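You operate a simulated robot arm through the tools that you are given. There is no shell and no other tool. Be economical: measure what you need, move in short steps, check, and stop when the job is done.

Carry out the task below with a simulated robot arm. There is one attempt and no reset: what you move stays moved.

TASK
Ready the angle cleat for banding: lead strap end fed under the bench skid, cleat on the skid.
Fine: push the feed rod through, clip the end on it, draw it right back. Set down upright: angle cleat.

Only the result counts: the job must be done as asked and must still hold three seconds after the hand-in. Knocking over, shifting, dropping, spilling or breaking anything else fails it.

THE ROBOT
A 7-joint arm with a two-finger parallel gripper on a trunk, on a base that drives. Base frame: it is fixed to the floor where the robot stands at the start and does not move with it; the origin is under the middle of the robot, x ahead of it, y to its left, z up; the surface under the hand at the start is at about z = 850. Units: mm, rad, N and s.
Its first joint turns from -2.897 to 2.897 rad. Places, roughly: bench skid [900, -200, 900]; feed rod [800, -200, 900]. Payload 3.43 kg.
The TCP is the grasp point between the finger pads, 30 mm short of the fingertips. In the tool frame z runs along the fingers and y along their closing line. The gripper opens to 94 mm. The fingers are 28 mm wide and 10 mm thick; the gripper's body (50 by 96 mm) begins 55 mm behind the TCP.
Orientation is that of the tool frame in the base frame, as a unit quaternion [x, y, z, w]. With the fingers straight down and closing along the base's y, the tool's x points along the base's -x, its y along +y and its z along -z.

THE INTERFACE
- The arm moves only by the tool send_rows. Its argument "targets" is a list of rows, each an object (a shift or turn left out is 0, a gripper value left out holds the last) with "offset": the shift along the base's x, y, z in units of 150 mm (1.0 is 150 mm), a list of three; "dr": the turn, a rotation vector about the base's x, y, z in units of 60 degrees (1.0 is 60 degrees), a list of three; "jaw": the opening in per cent of the stroke, from 0 (shut) to 100 (fully open). In form: [{"offset": [tx, ty, tz], "dr": [wx, wy, wz], "jaw": jaw}, ...]. A call has 1 to 8 rows; each row is the pose to reach, as a shift and turn from the pose commanded when the call began. A call with a number of a shift or a turn outside -1 to 1 is refused whole. Rows are played at 5 a second. More than 50 mm and 0.15 rad between two rows, or a gripper value outside its range, and nothing of the call is played. A pose out of reach is approached as far as the arm can. The call stops where the force on the tool passes 40 N (or 10 N more than at its start, if that is more) or the arm is blocked; 0.2 s more then pass. Each finger travels about 45 mm/s and halts on what it meets, pressing with about 32 N; the grip force reading is that of the motor and also rises with nothing between the fingers. The clock runs only during rows and for 0.2 s after the last one: add rows that repeat a pose to give the fingers time. It gives the time, the measured TCP pose, the force on the tool (base axes), the opening and the grip force at its end, in the units of the frame above (readings bear some noise), with the torque about the TCP (base axes, N m) and any sound that the robot's microphone picked up, and new pictures: "pictures" is both (left out), scene, wrist or none.
- Cameras (640 x 400 px; columns grow to the right, rows downward): "scene" is now at [517.4, 148.3, 1395.6]; the picture's right is [-0.53, -0.85, 0.00], its down [-0.48, 0.30, -0.82] and it looks along [0.70, -0.43, -0.57] (base axes); focal length 254 px, centre (320, 200). "wrist" rides on the gripper at [76, 14, -102] in the tool frame; the picture's right is [-0.18, 0.98, 0.00], its down [-0.75, -0.14, -0.64] and it looks along [-0.63, -0.12, 0.77] (tool axes); focal length 243 px, centre (320, 200).
- raise_lower(by): slides the trunk up (or, below 0, down) by that many mm; the arm and the scene camera ride with it, the base frame stays. It gives what a move gives, with no picture.
- base_move(legs): drives the robot by 1 to 6 legs, each [ahead, left, turn to the left] in mm, mm and rad, along the robot's own axes; the way and the turn of a leg run together, so that a leg with both is an arc; at most 1500 mm and 3.142 rad a leg. The arm and the cameras ride along, it lands a little off, and it stops where it bumps. It gives what a move gives, and a new picture of the scene camera.
- pan_tilt(pan, tilt): turns the head with the scene camera to pan (to the left, within 1.798 rad either way) and tilt (down, from -0.506 to 1.204), counted from straight ahead of the robot. It gives what a move gives, and a new picture of the scene camera.
- measure_at(camera, pixels): for up to 12 pixels [column, row] of the newest picture of that camera ("zoom" is the newest enlarged one), the place [x, y, z] in the base frame of the surface seen there, good to about 2 mm. It takes no simulated time.
- zoom(camera, box): a new picture of the part [left, top, right, bottom] of that camera's present view, enlarged. It takes no simulated time.
- close_job(): hands the job in; it is judged then, once.

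Work in short steps. Measure before you move; look again where a grasp or a placing could have gone wrong, and mend it. You have 80 turns and 260 pictures in all, those below and enlarged ones among them. Open the gripper and draw the arm clear of the work before you hand the job in, unless the task says otherwise; then end with one line.

The tools are called after "Call:" as name(argument=value, ...) on one line, values as JSON. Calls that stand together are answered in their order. send_rows: Moves the arm, as the interface text tells. Its arguments: {"type":"object","properties":{"targets":{"type":"array","items":{"type":"object","properties":{"offset":{"type":"array","items":{"type":"number"}},"dr":{"type":"array","items":{"type":"number"}},"jaw":{"type":"number"}}}},"pictures":{"type":"string","enum":["both","scene","wrist","none"]}},"required":["targets"]} The other tools are called the same way: raise_lower (by) slides the trunk up or down; base_move (legs) drives the base; pan_tilt (pan, tilt) turns the head that bears the scene camera; measure_at (camera, pixels) gives the place of the surface under pixels of a picture; zoom (camera, box) takes an enlarged picture of a part of a camera's view; close_job () hands the job in.

At the start:

```text
time: 0.0
ee_pos: [626.4, -195.5, 1260.2]
tcp_rot: [0.0, 1.0, 0.001, -0.002]
force: [0.5, -0.4, 0.4]
ft_torque: [-0.01, -0.02, -0.03]
gripper_width: 94.0
gripper_force: 0.1
trunk travel left (down, up): [-450.0, 160.0]
robot x, y, heading: [0.1, 4.4, 0.002]
head pan, tilt: [-0.555, 0.602]
```

scene: 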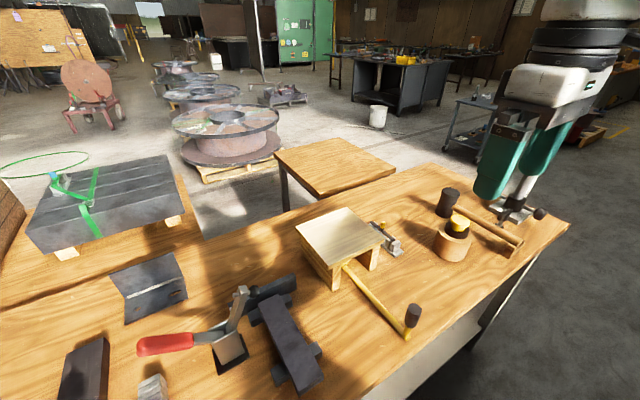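
wrist: 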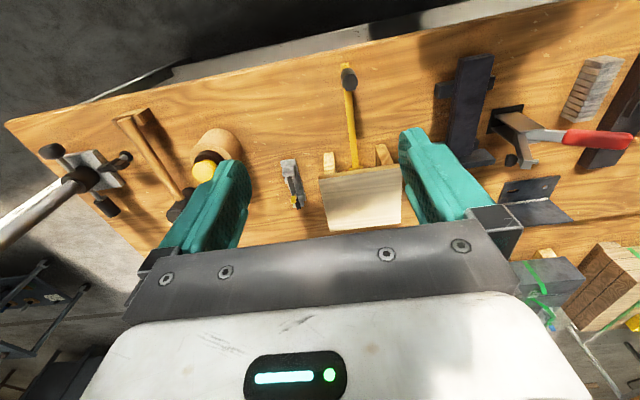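

The scene shows the skid around (340,240), the rod with a black knob at (412,315), a small clip-like thing at (388,240) and a dark angle at (150,285). I zoom in on them.

Call:
zoom(camera="scene", box=[270, 180, 450, 350])

Call:
zoom(camera="scene", box=[40, 220, 340, 400])

Call:
zoom(camera="wrist", box=[240, 60, 440, 240])

Call:
measure_at(camera="scene", pixels=[[298, 230], [342, 208], [381, 240], [330, 272], [412, 315], [380, 303], [350, 272], [388, 240], [150, 270], [150, 300], [395, 252], [376, 226]])

```text
2.35 times, centred on (360, 265) of scene
```

zoom: 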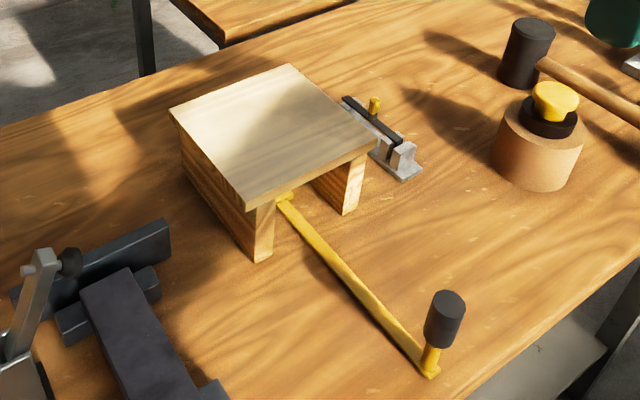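

```text
2.13 times, centred on (190, 310) of scene
```

zoom: 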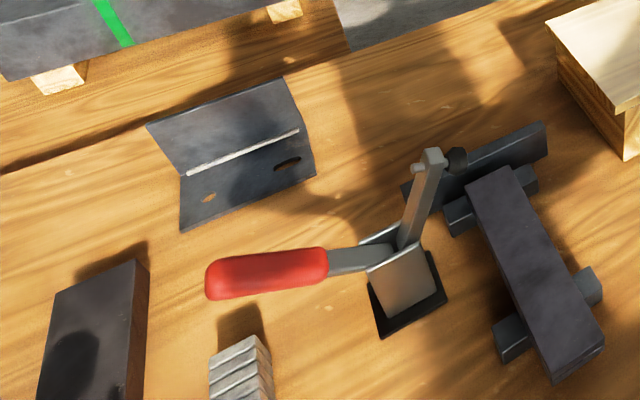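

```text
2.22 times, centred on (340, 150) of wrist
```

zoom: 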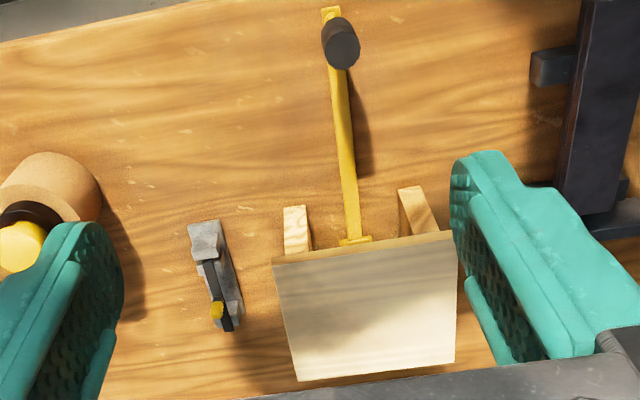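

```text
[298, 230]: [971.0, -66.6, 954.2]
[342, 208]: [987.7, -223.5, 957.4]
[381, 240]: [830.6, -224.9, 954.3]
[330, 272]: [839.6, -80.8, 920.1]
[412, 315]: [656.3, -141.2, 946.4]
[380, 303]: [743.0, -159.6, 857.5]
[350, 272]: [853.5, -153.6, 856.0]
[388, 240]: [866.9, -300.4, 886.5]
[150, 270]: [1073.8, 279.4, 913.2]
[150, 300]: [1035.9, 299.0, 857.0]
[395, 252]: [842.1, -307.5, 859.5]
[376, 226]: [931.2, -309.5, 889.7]
```

The gadget beside the skid and the far side of it need a closer look, so I enlarge both and tilt the wrist view toward them after.

Call:
zoom(camera="scene", box=[350, 205, 420, 265])

Call:
zoom(camera="wrist", box=[270, 150, 330, 220])

Call:
zoom(camera="scene", box=[320, 250, 430, 350])

Call:
zoom(camera="wrist", box=[300, 50, 420, 190])

```text
6.67 times, centred on (385, 235) of scene
```

zoom: 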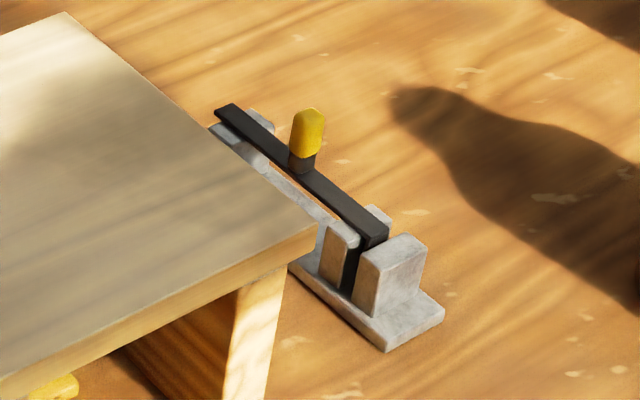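

```text
5.71 times, centred on (300, 185) of wrist
```

zoom: 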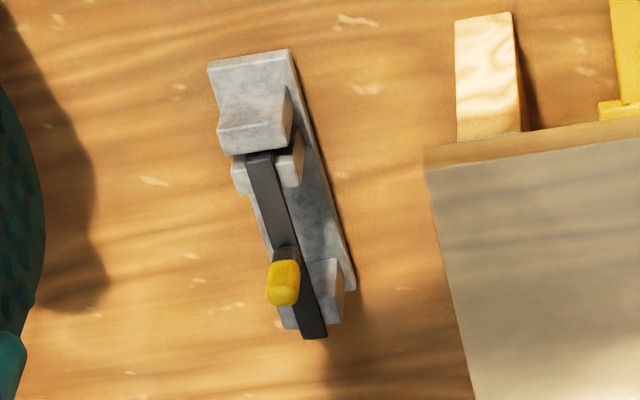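

```text
4.00 times, centred on (375, 300) of scene
```

zoom: 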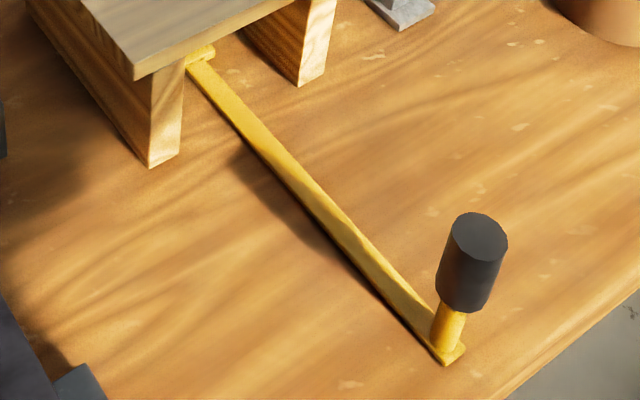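

```text
2.86 times, centred on (360, 120) of wrist
```

zoom: 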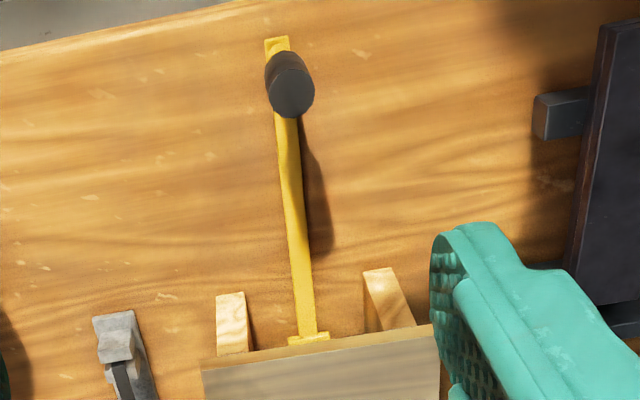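

The black L-shaped strip with the yellow peg, held in a grey stand, is likely the lead strap end. I measure rod and skid points in the newest enlarged wrist picture.

Call:
measure_at(camera="zoom", pixels=[[272, 44], [290, 90], [287, 150], [297, 250], [304, 325], [293, 340], [326, 335], [220, 300], [243, 295], [368, 275], [390, 270], [250, 380]])

Call:
measure_at(camera="wrist", pixels=[[320, 180], [398, 168], [330, 230], [400, 221], [360, 200]])

```text
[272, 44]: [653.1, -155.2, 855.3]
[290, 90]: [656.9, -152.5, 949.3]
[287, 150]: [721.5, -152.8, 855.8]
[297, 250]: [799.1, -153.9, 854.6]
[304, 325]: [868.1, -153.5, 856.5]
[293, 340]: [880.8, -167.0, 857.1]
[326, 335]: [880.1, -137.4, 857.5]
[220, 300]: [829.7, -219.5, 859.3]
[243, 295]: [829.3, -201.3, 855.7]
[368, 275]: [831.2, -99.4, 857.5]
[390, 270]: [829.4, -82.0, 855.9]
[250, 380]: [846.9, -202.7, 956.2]
```

```text
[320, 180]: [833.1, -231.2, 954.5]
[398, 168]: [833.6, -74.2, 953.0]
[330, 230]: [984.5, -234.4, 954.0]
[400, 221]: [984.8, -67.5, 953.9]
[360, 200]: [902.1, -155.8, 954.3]
```

Skid spans x 830–988, y −234…−67, top z 954, with tunnel y −200…−99. The rod lies along y≈−153.5 with its knob near (658,−152). I move above the knob.

Call:
send_rows(targets=[{"offset": [0.08, 0.1, -0.25], "jaw": 100}, {"offset": [0.15, 0.2, -0.5]}, {"offset": [0.2, 0.28, -0.75]}, {"offset": [0.2, 0.28, -1.0]}, {"offset": [0.2, 0.28, -1.0]}])

```text
time: 1.2
ee_pos: [656.1, -153.2, 1108.5]
tcp_rot: [0.0, 1.0, 0.001, -0.001]
force: [0.3, 0.1, -0.8]
ft_torque: [-0.01, -0.01, -0.02]
gripper_width: 94.2
gripper_force: 0.0
trunk travel left (down, up): [-450.0, 160.0]
robot x, y, heading: [-0.9, -2.2, -0.003]
head pan, tilt: [-0.555, 0.602]
```

scene: 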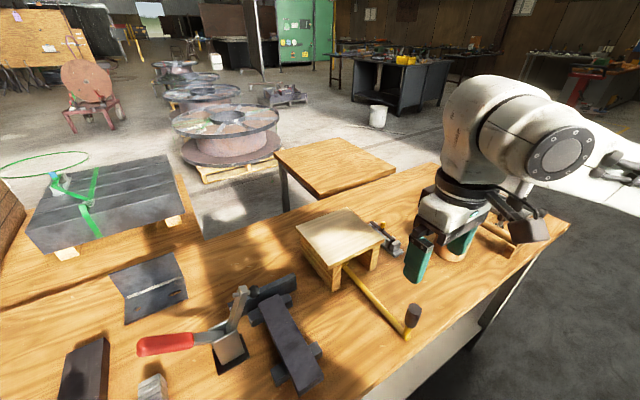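
wrist: 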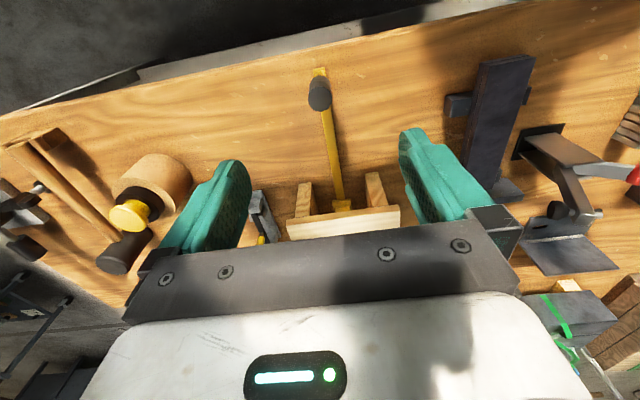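

The hand is over the knob (320,93 in the wrist view). I enlarge the rod end and knob and measure the knob.

Call:
zoom(camera="wrist", box=[290, 60, 390, 220])

Call:
measure_at(camera="wrist", pixels=[[308, 92], [320, 92], [331, 92], [320, 80], [320, 105], [318, 74], [343, 205]])

Call:
measure_at(camera="scene", pixels=[[406, 310], [413, 310], [420, 310], [413, 324], [409, 332]])

```text
2.50 times, centred on (340, 140) of wrist
```

zoom: 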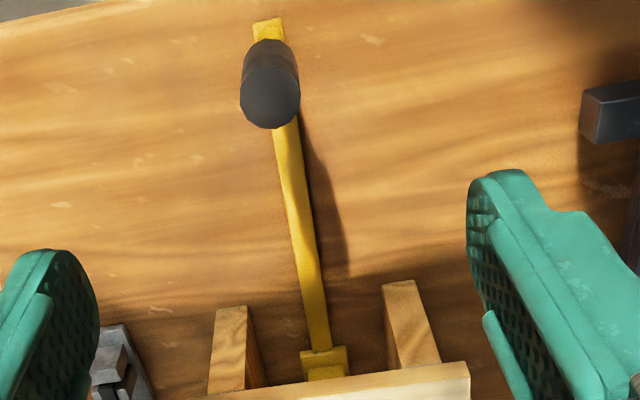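

```text
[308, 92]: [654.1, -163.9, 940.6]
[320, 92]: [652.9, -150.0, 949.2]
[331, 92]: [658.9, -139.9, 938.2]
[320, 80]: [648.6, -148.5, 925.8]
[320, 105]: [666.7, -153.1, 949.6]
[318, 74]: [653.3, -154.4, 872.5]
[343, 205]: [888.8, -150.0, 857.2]
```

```text
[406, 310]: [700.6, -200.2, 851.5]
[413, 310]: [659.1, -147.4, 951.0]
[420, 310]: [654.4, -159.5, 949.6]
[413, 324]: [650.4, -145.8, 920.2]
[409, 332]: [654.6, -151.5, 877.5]
```

Knob centre ≈ (660,−152.5), z 905–950, about 25 mm wide. I descend around it.

Call:
send_rows(targets=[{"offset": [0.02, 0, -0.25]}, {"offset": [0.027, 0, -0.5]}, {"offset": [0.027, 0, -0.75]}, {"offset": [0.027, 0, -1.0]}, {"offset": [0.027, 0, -1.0]}], pictures="none")

Call:
send_rows(targets=[{"offset": [0, 0, -0.11]}, {"offset": [0, 0, -0.22]}, {"offset": [0, 0, -0.22], "jaw": 20}, {"offset": [0, 0, -0.22], "jaw": 20}, {"offset": [0, 0, -0.22], "jaw": 20}, {"offset": [0, 0, -0.22], "jaw": 20}, {"offset": [0, 0, -0.22], "jaw": 10}, {"offset": [0, 0, -0.22], "jaw": 10}])

```text
time: 2.4
ee_pos: [661.0, -151.8, 957.8]
tcp_rot: [0.0, 1.0, 0.0, 0.0]
force: [-0.4, -0.3, 0.4]
ft_torque: [-0.06, 0.0, 0.03]
gripper_width: 93.5
gripper_force: 0.1
trunk travel left (down, up): [-450.0, 160.0]
robot x, y, heading: [0.7, 2.2, 0.0]
head pan, tilt: [-0.555, 0.602]
```

```text
time: 4.2
ee_pos: [659.9, -151.6, 925.8]
tcp_rot: [0.0, 1.0, 0.0, 0.0]
force: [0.6, -7.5, -1.7]
ft_torque: [0.18, -0.03, -0.06]
gripper_width: 25.8
gripper_force: 45.5
trunk travel left (down, up): [-450.0, 160.0]
robot x, y, heading: [0.3, -3.9, 0.001]
head pan, tilt: [-0.555, 0.602]
```

scene: 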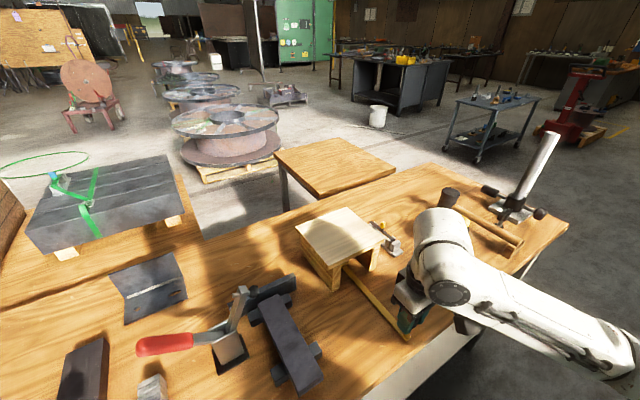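
wrist: 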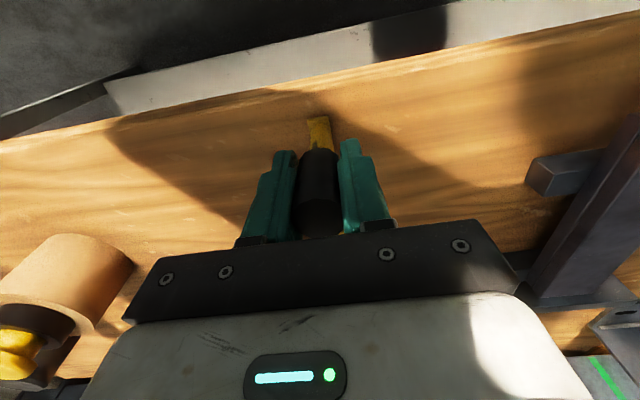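

Knob is held (25.8 mm). I push it along +x 135 mm in small steps.

Call:
send_rows(targets=[{"offset": [0.1, -0.004, 0.004]}, {"offset": [0.25, -0.006, 0.004]}, {"offset": [0.4, -0.006, 0.004]}, {"offset": [0.55, -0.006, 0.004]}, {"offset": [0.7, -0.006, 0.004]}, {"offset": [0.8, -0.006, 0.004]}, {"offset": [0.9, -0.006, 0.004]}, {"offset": [0.9, -0.006, 0.004]}])

```text
time: 5.8
ee_pos: [782.5, -152.7, 926.5]
tcp_rot: [-0.003, 1.0, 0.001, -0.008]
force: [-16.8, 3.4, 10.3]
ft_torque: [-0.12, -0.12, 0.1]
gripper_width: 25.9
gripper_force: 45.3
trunk travel left (down, up): [-450.0, 160.0]
robot x, y, heading: [0.0, 1.4, -0.0]
head pan, tilt: [-0.555, 0.602]
stopped in row 7: the force on the tool passed its limit at 75 N (the readings are from after the stop); the commanded pose is now the measured one
```

scene: 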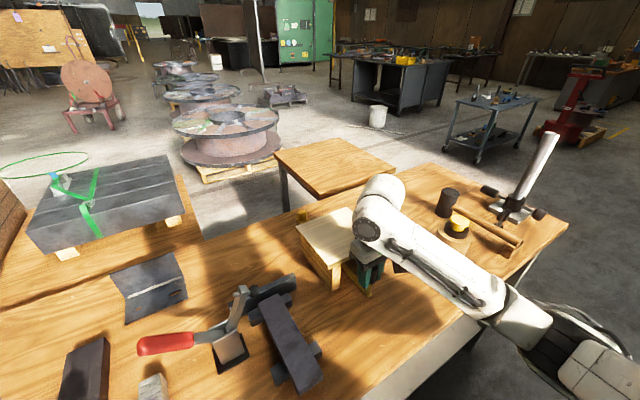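
wrist: 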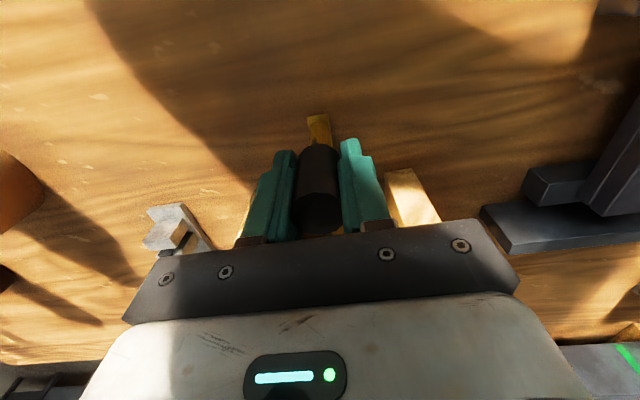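

Blocked at x=782 with a 75 N peak. I back off a millimetre, check whether the skid moved, and look at the far side.

Call:
send_rows(targets=[{"offset": [-0.01, 0, 0]}, {"offset": [-0.015, 0, 0], "jaw": 60}, {"offset": [-0.015, 0, 0], "jaw": 60}, {"offset": [-0.015, 0, 0], "jaw": 60}, {"offset": [-0.015, 0, 0], "jaw": 60}], pictures="none")

Call:
send_rows(targets=[{"offset": [0, 0, 0.25]}, {"offset": [0, 0, 0.5]}, {"offset": [0, 0, 0.75]}, {"offset": [0, 0, 1.0]}, {"offset": [0, 0, 1.0]}])

```text
time: 7.0
ee_pos: [782.9, -152.8, 925.0]
tcp_rot: [-0.003, 1.0, 0.001, -0.007]
force: [-0.1, -0.4, 0.2]
ft_torque: [-0.01, -0.03, 0.01]
gripper_width: 56.5
gripper_force: 0.0
trunk travel left (down, up): [-450.0, 160.0]
robot x, y, heading: [-5.1, 0.3, -0.001]
head pan, tilt: [-0.555, 0.602]
```

```text
time: 8.2
ee_pos: [783.3, -152.2, 1073.6]
tcp_rot: [-0.002, 1.0, 0.001, -0.007]
force: [0.1, 0.4, 0.4]
ft_torque: [0.01, 0.01, -0.01]
gripper_width: 56.7
gripper_force: 0.1
trunk travel left (down, up): [-450.0, 160.0]
robot x, y, heading: [-1.6, -1.7, -0.002]
head pan, tilt: [-0.555, 0.602]
```

scene: 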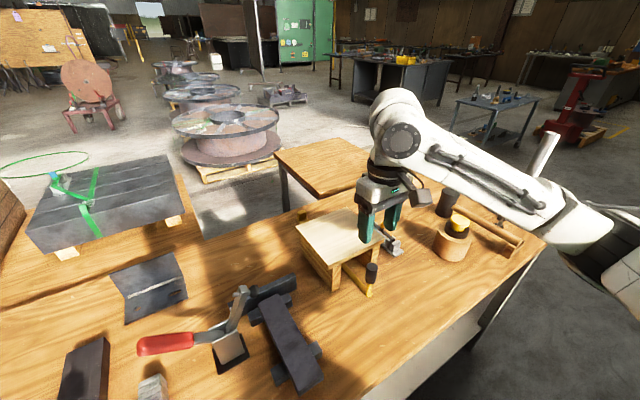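
wrist: 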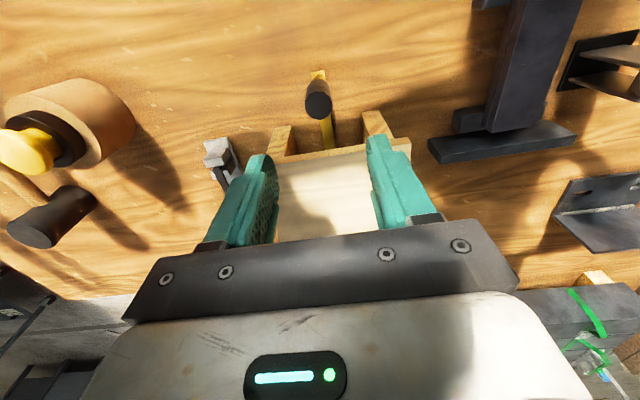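

I check that the skid stayed put, and measure the knob, the strap end and the bench front edge.

Call:
zoom(camera="scene", box=[280, 180, 420, 310])

Call:
measure_at(camera="wrist", pixels=[[318, 105], [318, 73], [272, 157], [410, 147], [278, 150], [217, 148], [215, 160], [325, 130]])

Call:
measure_at(camera="scene", pixels=[[298, 230], [342, 210], [400, 380], [450, 330], [410, 395], [570, 223], [430, 165]])

```text
3.08 times, centred on (350, 245) of scene
```

zoom: 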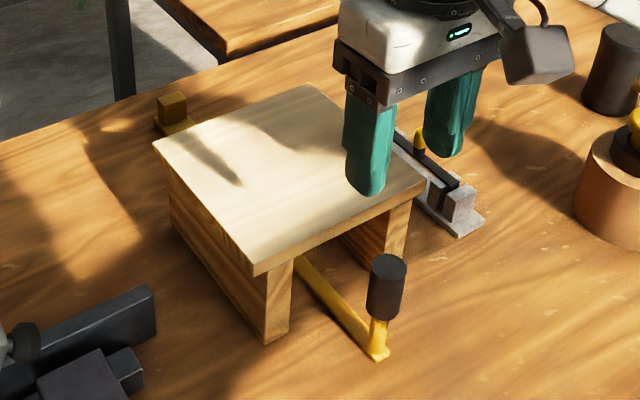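

```text
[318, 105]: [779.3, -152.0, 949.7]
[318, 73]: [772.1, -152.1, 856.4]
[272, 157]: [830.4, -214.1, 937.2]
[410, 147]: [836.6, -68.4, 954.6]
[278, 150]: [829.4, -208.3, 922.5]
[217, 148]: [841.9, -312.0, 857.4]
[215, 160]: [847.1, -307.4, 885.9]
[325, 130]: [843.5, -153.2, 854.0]
```

```text
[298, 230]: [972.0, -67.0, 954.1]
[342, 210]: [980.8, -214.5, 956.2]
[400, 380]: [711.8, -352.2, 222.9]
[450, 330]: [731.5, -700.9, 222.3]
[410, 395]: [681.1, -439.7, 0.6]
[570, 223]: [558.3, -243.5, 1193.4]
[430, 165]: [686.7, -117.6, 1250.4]
```

Skid hasn't moved, and the rod's far head (yellow block at zoom (172,108)) now protrudes behind it. I measure and enlarge it.

Call:
measure_at(camera="zoom", pixels=[[172, 97], [163, 108], [182, 110], [172, 118], [158, 122], [178, 128], [190, 118], [315, 265]])

Call:
zoom(camera="scene", box=[304, 200, 334, 230])

```text
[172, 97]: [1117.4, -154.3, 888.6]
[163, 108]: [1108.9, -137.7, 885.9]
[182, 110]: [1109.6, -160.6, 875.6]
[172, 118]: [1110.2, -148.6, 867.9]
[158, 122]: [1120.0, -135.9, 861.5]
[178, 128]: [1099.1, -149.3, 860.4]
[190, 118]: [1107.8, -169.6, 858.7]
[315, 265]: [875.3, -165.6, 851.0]
```

```text
13.33 times, centred on (319, 215) of scene
```

zoom: 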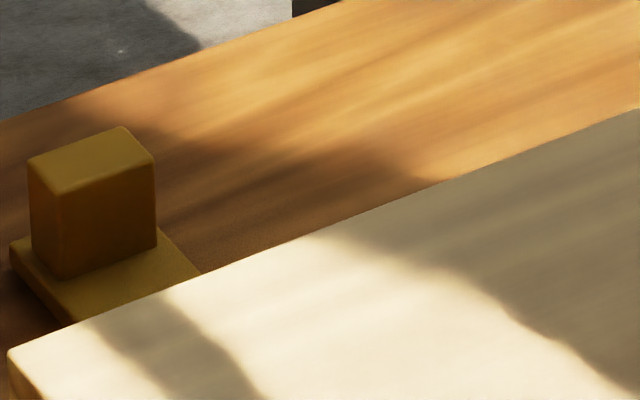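

The head shows a yellow block (x≈1110–1125, top z 889) on a flat pad. I want a side view from the wrist, so I raise the hand and yaw it −90° while moving forward over the skid.

Call:
send_rows(targets=[{"offset": [0, 0, 0.2], "dr": [0, 0, -0.136]}, {"offset": [0.1, 0.05, 0.4], "dr": [0, 0, -0.272]}, {"offset": [0.2, 0.1, 0.5], "dr": [0, 0, -0.408]}, {"offset": [0.3, 0.15, 0.5], "dr": [0, 0, -0.544]}, {"offset": [0.4, 0.2, 0.5], "dr": [0, 0, -0.68]}, {"offset": [0.5, 0.25, 0.5], "dr": [0, 0, -0.816]}, {"offset": [0.6, 0.3, 0.5], "dr": [0, 0, -0.952]}], pictures="none")

Call:
send_rows(targets=[{"offset": [0.1, 0.1, 0], "dr": [0, 0, -0.136]}, {"offset": [0.2, 0.2, 0], "dr": [0, 0, -0.272]}, {"offset": [0.4, 0.3, 0], "dr": [0, 0, -0.408]}, {"offset": [0.6, 0.4, 0], "dr": [0, 0, -0.548]}, {"offset": [0.6, 0.4, 0], "dr": [0, 0, -0.548]}])

```text
time: 9.8
ee_pos: [874.6, -109.0, 1150.5]
tcp_rot: [0.477, 0.879, 0.004, -0.006]
force: [-0.7, 0.2, -0.4]
ft_torque: [0.01, -0.01, 0.0]
gripper_width: 56.6
gripper_force: 0.0
trunk travel left (down, up): [-450.0, 160.0]
robot x, y, heading: [-1.0, 2.2, -0.0]
head pan, tilt: [-0.555, 0.602]
```

```text
time: 11.0
ee_pos: [962.7, -47.9, 1148.3]
tcp_rot: [0.706, 0.708, 0.006, -0.005]
force: [0.4, -0.7, -0.5]
ft_torque: [-0.01, 0.0, 0.03]
gripper_width: 56.4
gripper_force: 0.1
trunk travel left (down, up): [-450.0, 160.0]
robot x, y, heading: [2.8, -0.2, -0.005]
head pan, tilt: [-0.555, 0.602]
```

scene: 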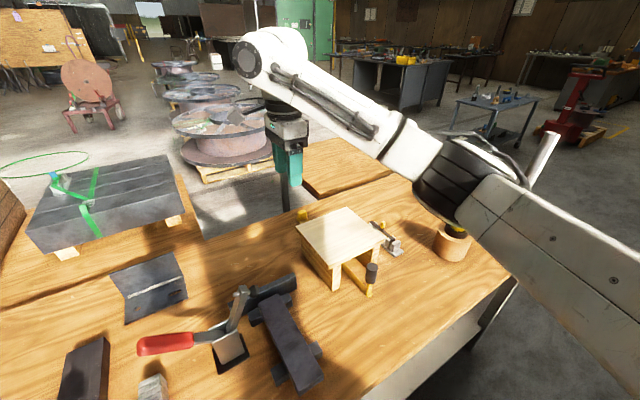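
wrist: 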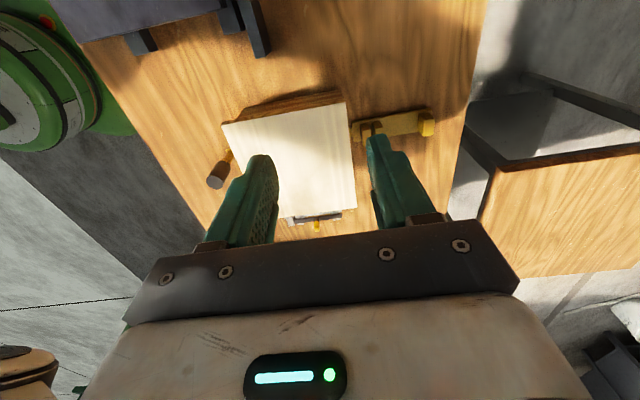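

The full rod head is visible at (395,125). I enlarge it and the strap end at (315,220).

Call:
zoom(camera="wrist", box=[340, 95, 450, 165])

Call:
zoom(camera="wrist", box=[275, 195, 355, 245])

```text
5.71 times, centred on (395, 130) of wrist
```

zoom: 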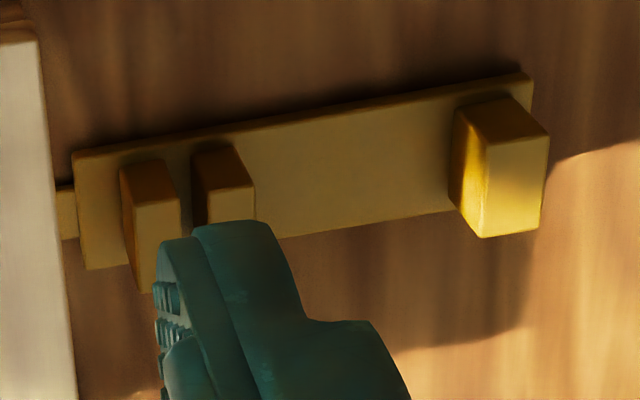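

```text
8.00 times, centred on (315, 220) of wrist
```

zoom: 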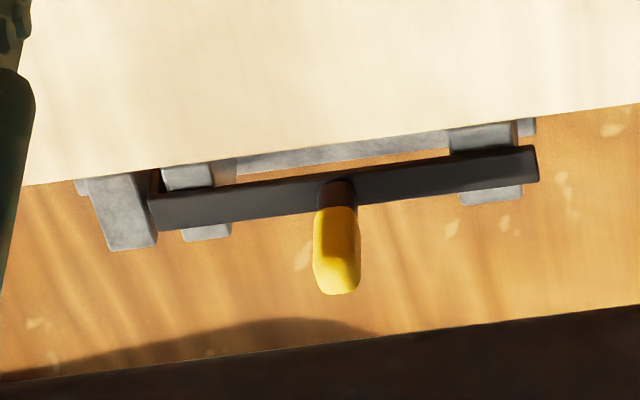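

The head has two near posts with a slot between them and a far block, matching the L-shaped strap end (leg into slot, tail on block). A finger hides part, so I shift the hand back and lower for a clear view.

Call:
send_rows(targets=[{"offset": [-0.1, 0.05, -0.2]}, {"offset": [-0.2, 0.1, -0.4]}, {"offset": [-0.3, 0.1, -0.5]}, {"offset": [-0.3, 0.1, -0.5]}], pictures="wrist")

Call:
zoom(camera="wrist", box=[350, 60, 510, 160])

```text
time: 12.0
ee_pos: [917.0, -34.0, 1073.7]
tcp_rot: [0.705, 0.709, 0.006, -0.004]
force: [0.0, 0.4, 0.4]
ft_torque: [0.01, -0.01, 0.0]
gripper_width: 56.5
gripper_force: 0.1
trunk travel left (down, up): [-450.0, 160.0]
robot x, y, heading: [-0.5, 2.7, -0.0]
head pan, tilt: [-0.555, 0.602]
```

wrist: 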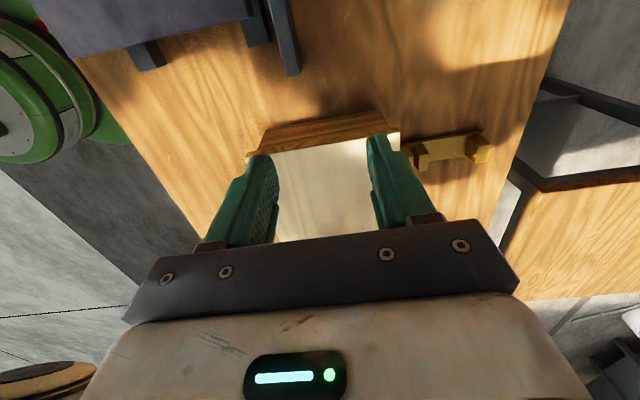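

```text
4.00 times, centred on (430, 110) of wrist
```

zoom: 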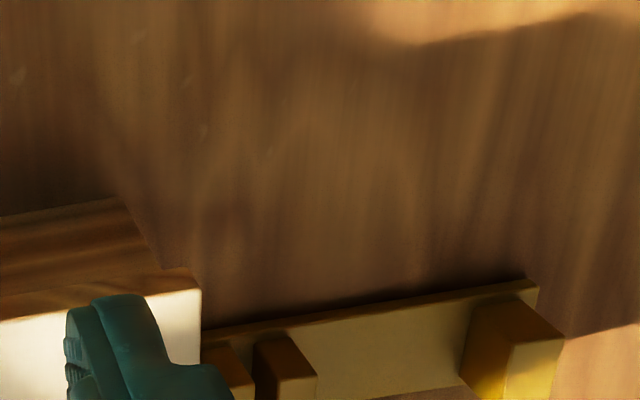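

Still slightly occluded and cropped; I enlarge the right region lower down and measure post corners.

Call:
zoom(camera="wrist", box=[390, 115, 510, 190])

```text
5.33 times, centred on (450, 152) of wrist
```

zoom: 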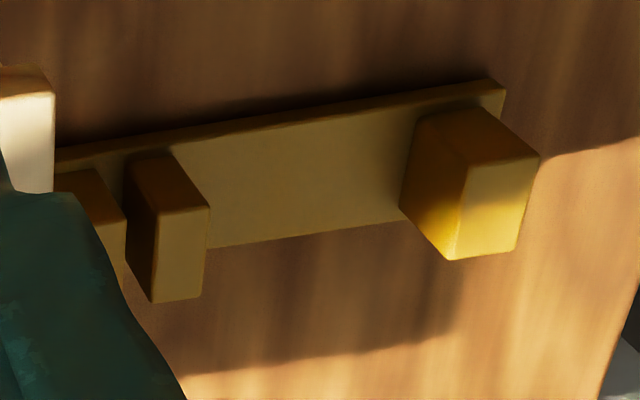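

Call:
measure_at(camera="zoom", pixels=[[180, 225], [195, 225], [165, 225], [180, 285], [180, 180], [115, 235], [110, 250], [480, 180], [525, 190], [490, 240], [300, 160], [480, 100]])

```text
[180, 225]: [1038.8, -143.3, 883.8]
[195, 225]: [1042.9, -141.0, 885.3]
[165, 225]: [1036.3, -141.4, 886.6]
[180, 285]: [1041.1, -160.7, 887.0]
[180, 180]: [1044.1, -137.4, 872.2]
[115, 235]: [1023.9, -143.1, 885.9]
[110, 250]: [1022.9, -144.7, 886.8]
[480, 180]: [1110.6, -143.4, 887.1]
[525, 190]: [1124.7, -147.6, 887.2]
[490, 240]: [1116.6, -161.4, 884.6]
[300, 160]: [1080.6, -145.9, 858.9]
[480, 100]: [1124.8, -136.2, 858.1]
```

Slot between the near posts is at x≈1026–1035, tops z≈886; pad top 859, far block x 1108–1126. Now I look at the strap end in its stand from the scene camera.

Call:
zoom(camera="scene", box=[360, 210, 410, 260])

Call:
zoom(camera="scene", box=[100, 240, 200, 330])

```text
8.00 times, centred on (385, 235) of scene
```

zoom: 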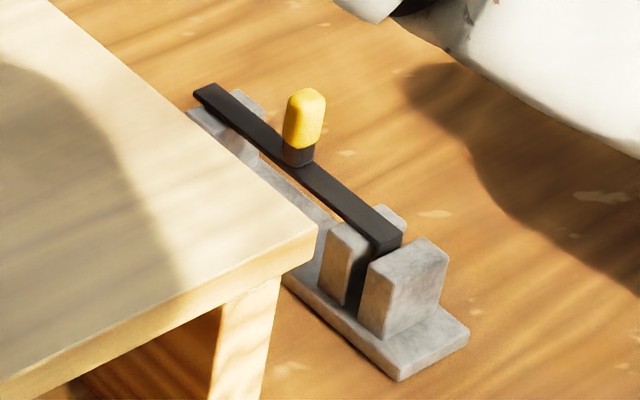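

```text
4.44 times, centred on (150, 285) of scene
```

zoom: 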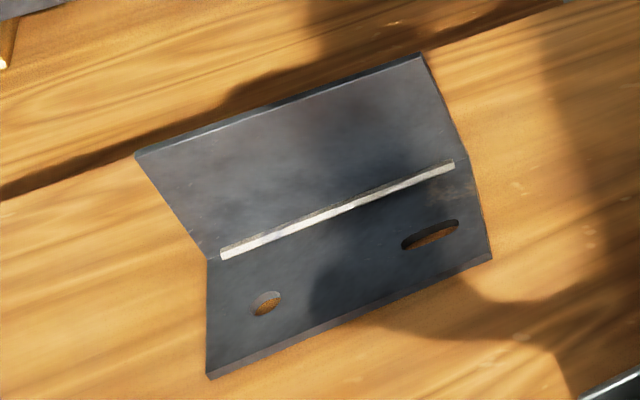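

The cleat picture is the newest enlargement, so I measure the cleat first.

Call:
measure_at(camera="zoom", pixels=[[213, 368], [484, 257], [212, 262], [466, 165], [143, 157], [418, 60], [340, 205], [300, 140], [265, 300], [430, 235], [340, 290], [270, 105]])

Call:
zoom(camera="scene", box=[360, 210, 410, 260])

Call:
measure_at(camera="zoom", pixels=[[305, 95], [300, 130], [298, 158], [385, 243], [370, 230], [330, 190], [210, 92], [430, 245], [345, 255], [365, 285], [235, 110], [440, 335]])

```text
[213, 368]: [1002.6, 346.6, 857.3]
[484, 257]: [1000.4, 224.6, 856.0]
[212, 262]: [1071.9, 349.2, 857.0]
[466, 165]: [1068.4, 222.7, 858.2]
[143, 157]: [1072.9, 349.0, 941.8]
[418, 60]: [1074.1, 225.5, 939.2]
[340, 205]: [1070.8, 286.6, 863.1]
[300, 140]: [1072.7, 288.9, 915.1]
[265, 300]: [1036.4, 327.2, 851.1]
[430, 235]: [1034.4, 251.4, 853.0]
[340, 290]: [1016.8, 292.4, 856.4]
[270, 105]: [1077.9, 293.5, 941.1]
```

```text
8.00 times, centred on (385, 235) of scene
```

zoom: 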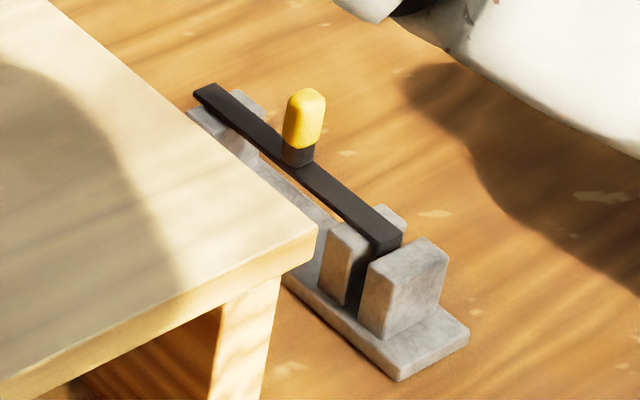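

```text
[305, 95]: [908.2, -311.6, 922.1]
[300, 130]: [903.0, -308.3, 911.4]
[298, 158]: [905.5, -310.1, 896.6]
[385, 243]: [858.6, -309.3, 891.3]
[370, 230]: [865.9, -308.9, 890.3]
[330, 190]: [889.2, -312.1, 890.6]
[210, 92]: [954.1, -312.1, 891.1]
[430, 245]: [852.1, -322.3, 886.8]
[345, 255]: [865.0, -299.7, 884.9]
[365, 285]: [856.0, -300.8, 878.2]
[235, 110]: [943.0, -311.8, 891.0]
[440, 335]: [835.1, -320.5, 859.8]
```

Strap end: peg at ≈(907,−311), z 893–923; bar top 891, leg at x≈860; support tops 885 match the rod head, so a +170 mm x, +158 mm y transfer will clip it. Reach is short, so I fold the hand back to the original yaw, raised, then drive ahead.

Call:
send_rows(targets=[{"offset": [-0.1, 0, 0.2], "dr": [0, 0, 0.136]}, {"offset": [-0.2, -0.1, 0.4], "dr": [0, 0, 0.272]}, {"offset": [-0.4, -0.2, 0.5], "dr": [0, 0, 0.408]}, {"offset": [-0.6, -0.3, 0.5], "dr": [0, 0, 0.544]}, {"offset": [-0.8, -0.4, 0.5], "dr": [0, 0, 0.68]}, {"offset": [-0.9, -0.5, 0.5], "dr": [0, 0, 0.816]}, {"offset": [-1.0, -0.6, 0.5], "dr": [0, 0, 0.952]}], pictures="none")

Call:
send_rows(targets=[{"offset": [-0.1, -0.1, 0], "dr": [0, 0, 0.136]}, {"offset": [-0.2, -0.2, 0], "dr": [0, 0, 0.272]}, {"offset": [-0.3, -0.3, 0], "dr": [0, 0, 0.408]}, {"offset": [-0.3, -0.3, 0], "dr": [0, 0, 0.548]}, {"offset": [-0.3, -0.3, 0], "dr": [0, 0, 0.548]}])

```text
time: 13.6
ee_pos: [766.8, -122.1, 1150.6]
tcp_rot: [0.278, 0.961, 0.003, -0.007]
force: [-0.3, 0.3, 0.2]
ft_torque: [0.0, 0.02, -0.04]
gripper_width: 56.2
gripper_force: 0.1
trunk travel left (down, up): [-450.0, 160.0]
robot x, y, heading: [-1.2, 3.2, -0.003]
head pan, tilt: [-0.555, 0.602]
```

```text
time: 14.8
ee_pos: [723.3, -167.8, 1150.4]
tcp_rot: [-0.002, 1.0, 0.001, -0.007]
force: [-0.3, -0.9, 0.6]
ft_torque: [0.01, 0.0, -0.01]
gripper_width: 56.2
gripper_force: 0.1
trunk travel left (down, up): [-450.0, 160.0]
robot x, y, heading: [-0.5, 0.6, -0.002]
head pan, tilt: [-0.555, 0.602]
```

scene: 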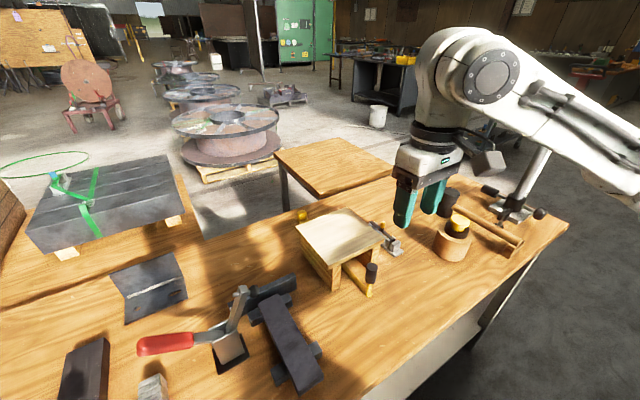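
wrist: 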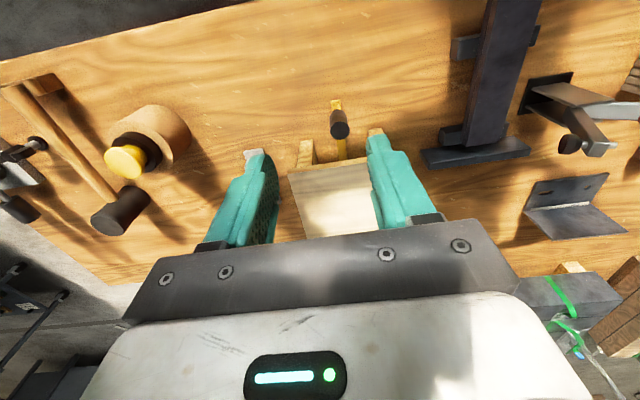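

I measure the bench's front edge in the wrist view before driving.

Call:
measure_at(camera="wrist", pixels=[[150, 35], [150, 22], [60, 50], [200, 15], [100, 10]])

Call:
base_move(legs=[[150, 0, 0]])

```text
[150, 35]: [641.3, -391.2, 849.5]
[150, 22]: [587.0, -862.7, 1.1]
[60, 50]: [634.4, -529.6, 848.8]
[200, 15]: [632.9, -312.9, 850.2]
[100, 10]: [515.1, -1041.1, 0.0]
```

```text
time: 16.1
ee_pos: [873.2, -169.7, 1149.1]
tcp_rot: [-0.002, 1.0, 0.0, -0.007]
force: [0.1, 0.7, 0.7]
ft_torque: [0.0, 0.0, -0.02]
gripper_width: 56.3
gripper_force: 0.2
trunk travel left (down, up): [-450.0, 160.0]
robot x, y, heading: [149.2, 1.3, -0.001]
head pan, tilt: [-0.555, 0.602]
```

scene: 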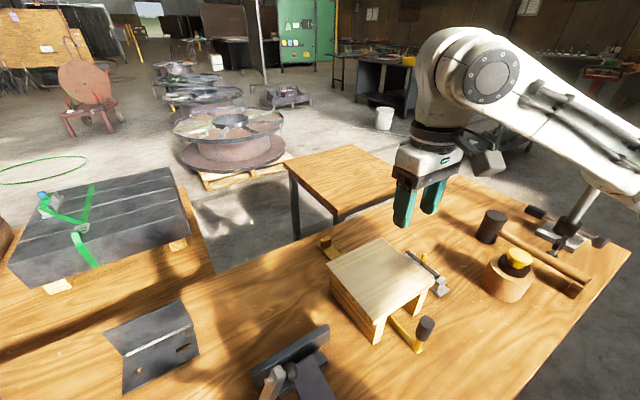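

Drove to x≈149; the TCP reading moved consistently. I re-measure peg and strap end with the scene camera from the new place.

Call:
zoom(camera="scene", box=[390, 235, 460, 305])

```text
5.71 times, centred on (425, 270) of scene
```

zoom: 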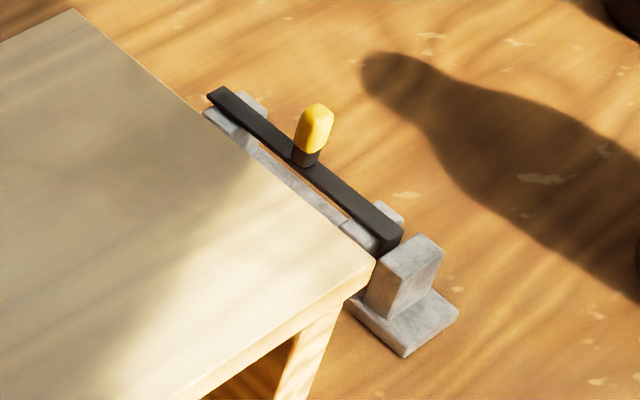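

Call:
measure_at(camera="zoom", pixels=[[316, 110], [305, 130], [325, 130], [300, 152], [313, 158], [388, 240], [215, 95], [345, 200], [355, 195], [370, 265], [110, 40]])

```text
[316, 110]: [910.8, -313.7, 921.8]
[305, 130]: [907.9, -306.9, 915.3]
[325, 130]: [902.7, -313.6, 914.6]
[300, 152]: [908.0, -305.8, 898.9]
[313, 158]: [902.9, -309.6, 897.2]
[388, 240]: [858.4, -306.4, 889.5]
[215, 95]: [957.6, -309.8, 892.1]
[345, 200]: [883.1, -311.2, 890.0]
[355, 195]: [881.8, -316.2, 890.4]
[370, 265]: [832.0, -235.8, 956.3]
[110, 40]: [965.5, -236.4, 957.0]
```

Peg centre ≈(908,−311). I move over it with the tilt corrected, staying above the deck.

Call:
send_rows(targets=[{"offset": [0.05, -0.25, -0.1], "dr": [0, -0.0134, -0.004], "jaw": 50}, {"offset": [0.1, -0.5, -0.2], "dr": [0, -0.0134, -0.004]}, {"offset": [0.15, -0.7, -0.35], "dr": [0, -0.0134, -0.004]}, {"offset": [0.2, -0.85, -0.55], "dr": [0, -0.0134, -0.004]}, {"offset": [0.23, -0.94, -0.75], "dr": [0, -0.0134, -0.004]}, {"offset": [0.23, -0.94, -0.9], "dr": [0, -0.0134, -0.004]}, {"offset": [0.23, -0.94, -0.9], "dr": [0, -0.0134, -0.004]}])

```text
time: 17.7
ee_pos: [908.4, -309.6, 1014.1]
tcp_rot: [0.0, 1.0, 0.001, 0.0]
force: [0.0, -0.1, -0.3]
ft_torque: [0.01, 0.01, -0.02]
gripper_width: 47.1
gripper_force: 0.0
trunk travel left (down, up): [-450.0, 160.0]
robot x, y, heading: [151.9, 1.1, -0.005]
head pan, tilt: [-0.555, 0.602]
```

scene: 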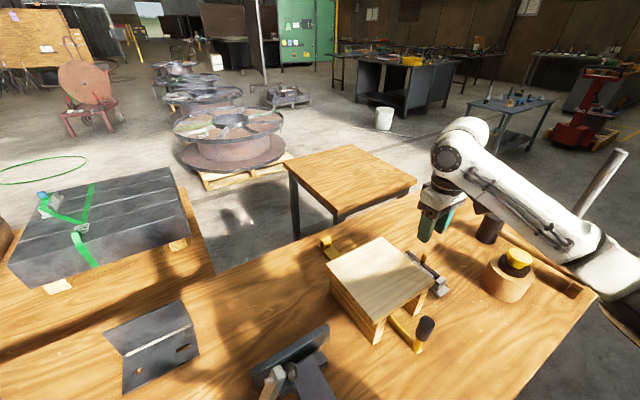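
wrist: 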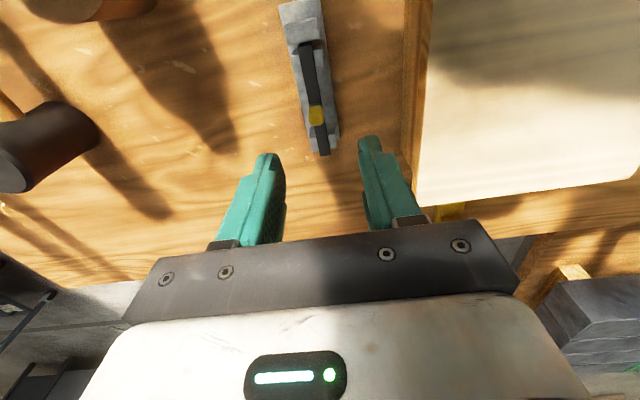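

Peg at (315,115) is between the fingers. I descend to z≈912 and close.

Call:
send_rows(targets=[{"offset": [0, -0.01, -0.25]}, {"offset": [0, -0.01, -0.5]}, {"offset": [0, -0.01, -0.68]}, {"offset": [0, -0.01, -0.68]}], pictures="wrist")

```text
time: 18.7
ee_pos: [909.0, -312.8, 912.2]
tcp_rot: [0.0, 1.0, 0.001, 0.0]
force: [0.2, -1.0, -0.2]
ft_torque: [0.03, -0.01, -0.02]
gripper_width: 46.8
gripper_force: 0.1
trunk travel left (down, up): [-450.0, 160.0]
robot x, y, heading: [150.3, -1.3, 0.002]
head pan, tilt: [-0.555, 0.602]
```

wrist: 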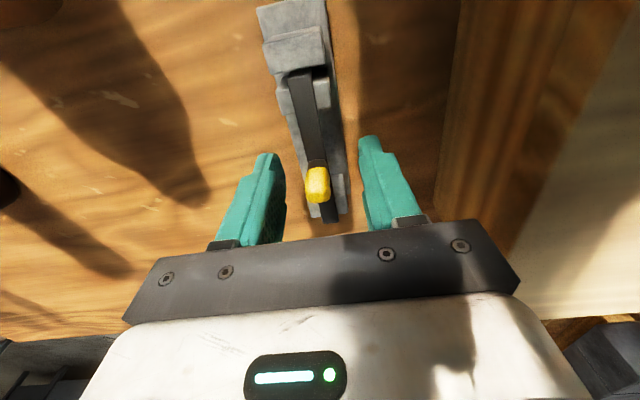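

Peg is centred between the fingers; I close.

Call:
send_rows(targets=[{"jaw": 5}, {"jaw": 5}, {"jaw": 5}, {"jaw": 5}, {"jaw": 5}, {"jaw": 5}], pictures="wrist")

```text
time: 20.1
ee_pos: [908.1, -312.6, 912.0]
tcp_rot: [0.0, 1.0, 0.001, 0.0]
force: [-0.5, 1.1, -0.7]
ft_torque: [0.0, 0.01, -0.02]
gripper_width: 10.7
gripper_force: 31.9
trunk travel left (down, up): [-450.0, 160.0]
robot x, y, heading: [153.9, 1.0, 0.001]
head pan, tilt: [-0.555, 0.602]
```

wrist: 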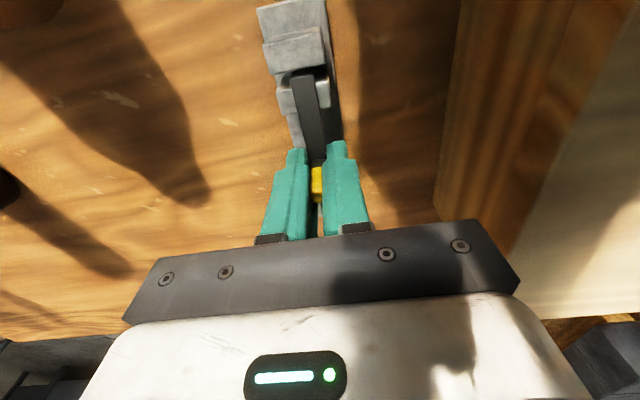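

Gripped at 10.7 mm. I lift straight up.

Call:
send_rows(targets=[{"offset": [0, 0, 0.05]}, {"offset": [0, 0, 0.15]}, {"offset": [0, 0, 0.3]}, {"offset": [0, 0, 0.5]}, {"offset": [0, 0, 0.75]}, {"offset": [0, 0, 1.0]}, {"offset": [0, 0, 1.0]}])

Call:
zoom(camera="wrist", box=[240, 60, 400, 240])

```text
time: 21.7
ee_pos: [909.3, -312.9, 1062.2]
tcp_rot: [0.0, 1.0, 0.001, 0.001]
force: [-0.4, -0.4, -1.3]
ft_torque: [-0.03, -0.01, -0.02]
gripper_width: 11.1
gripper_force: 31.9
trunk travel left (down, up): [-450.0, 160.0]
robot x, y, heading: [151.7, 3.3, -0.003]
head pan, tilt: [-0.555, 0.602]
```

scene: 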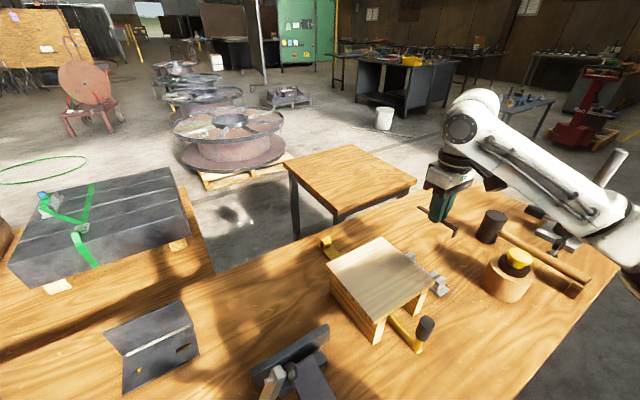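
wrist: 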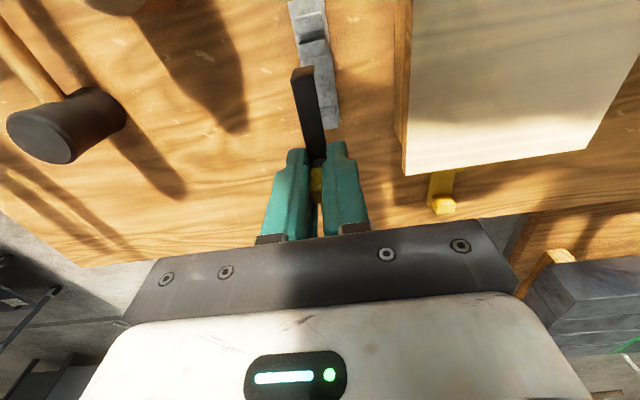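

```text
2.22 times, centred on (320, 150) of wrist
```

zoom: 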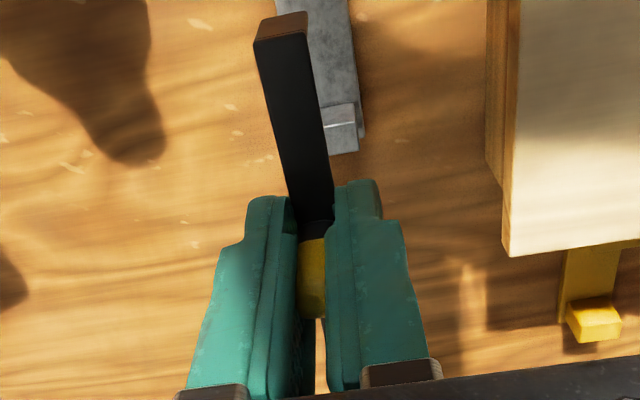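

Strap end is lifted level. I measure the held bar relative to the TCP from both cameras.

Call:
measure_at(camera="zoom", pixels=[[280, 25], [262, 42], [303, 36], [283, 42], [290, 120], [310, 210], [580, 320], [580, 255]])

Call:
zoom(camera="scene", box=[405, 180, 475, 250])

```text
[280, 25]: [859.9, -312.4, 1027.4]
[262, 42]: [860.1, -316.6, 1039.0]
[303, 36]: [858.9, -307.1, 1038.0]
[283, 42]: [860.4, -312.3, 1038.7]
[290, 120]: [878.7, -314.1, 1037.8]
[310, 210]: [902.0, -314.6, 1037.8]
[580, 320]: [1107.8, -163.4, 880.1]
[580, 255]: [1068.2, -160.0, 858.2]
```

```text
5.71 times, centred on (440, 215) of scene
```

zoom: 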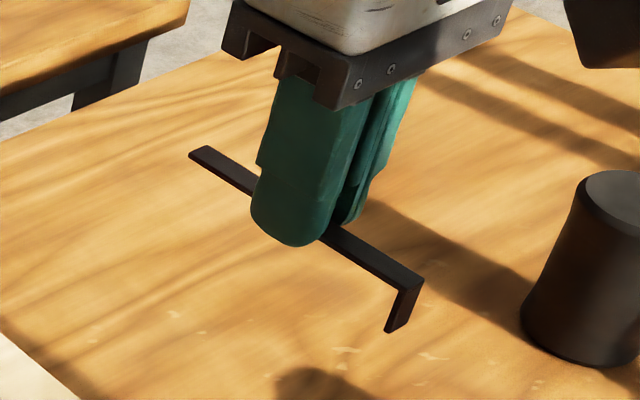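

Call:
measure_at(camera="zoom", pixels=[[410, 278], [395, 326], [388, 330], [403, 290], [396, 300], [390, 310], [200, 152], [375, 265], [414, 290]])

Call:
zoom(camera="scene", box=[440, 208, 455, 223])

Call:
zoom(camera="scene", box=[315, 230, 345, 260])

```text
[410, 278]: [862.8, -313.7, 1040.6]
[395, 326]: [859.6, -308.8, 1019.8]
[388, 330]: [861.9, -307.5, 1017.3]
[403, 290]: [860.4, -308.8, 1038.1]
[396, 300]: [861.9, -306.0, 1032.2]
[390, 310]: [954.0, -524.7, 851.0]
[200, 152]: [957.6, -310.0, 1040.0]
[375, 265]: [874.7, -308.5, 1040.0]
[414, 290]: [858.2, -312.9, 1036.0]
```

```text
16.00 times, centred on (448, 216) of scene
```

zoom: 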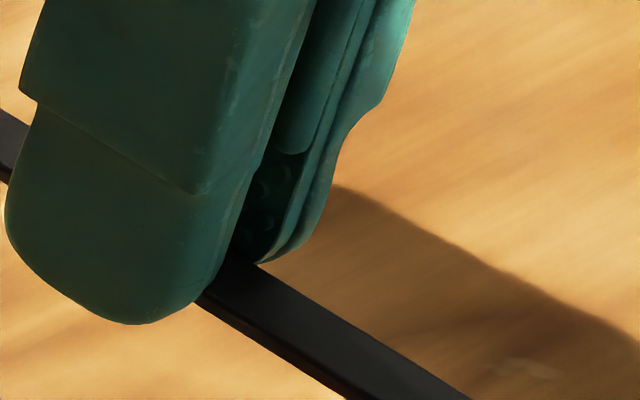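

```text
13.33 times, centred on (330, 245) of scene
```

zoom: 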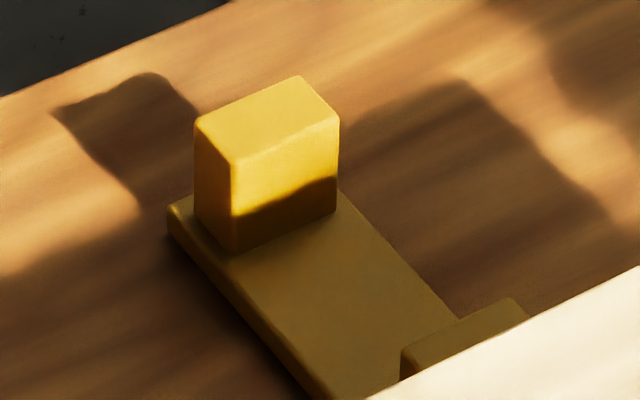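

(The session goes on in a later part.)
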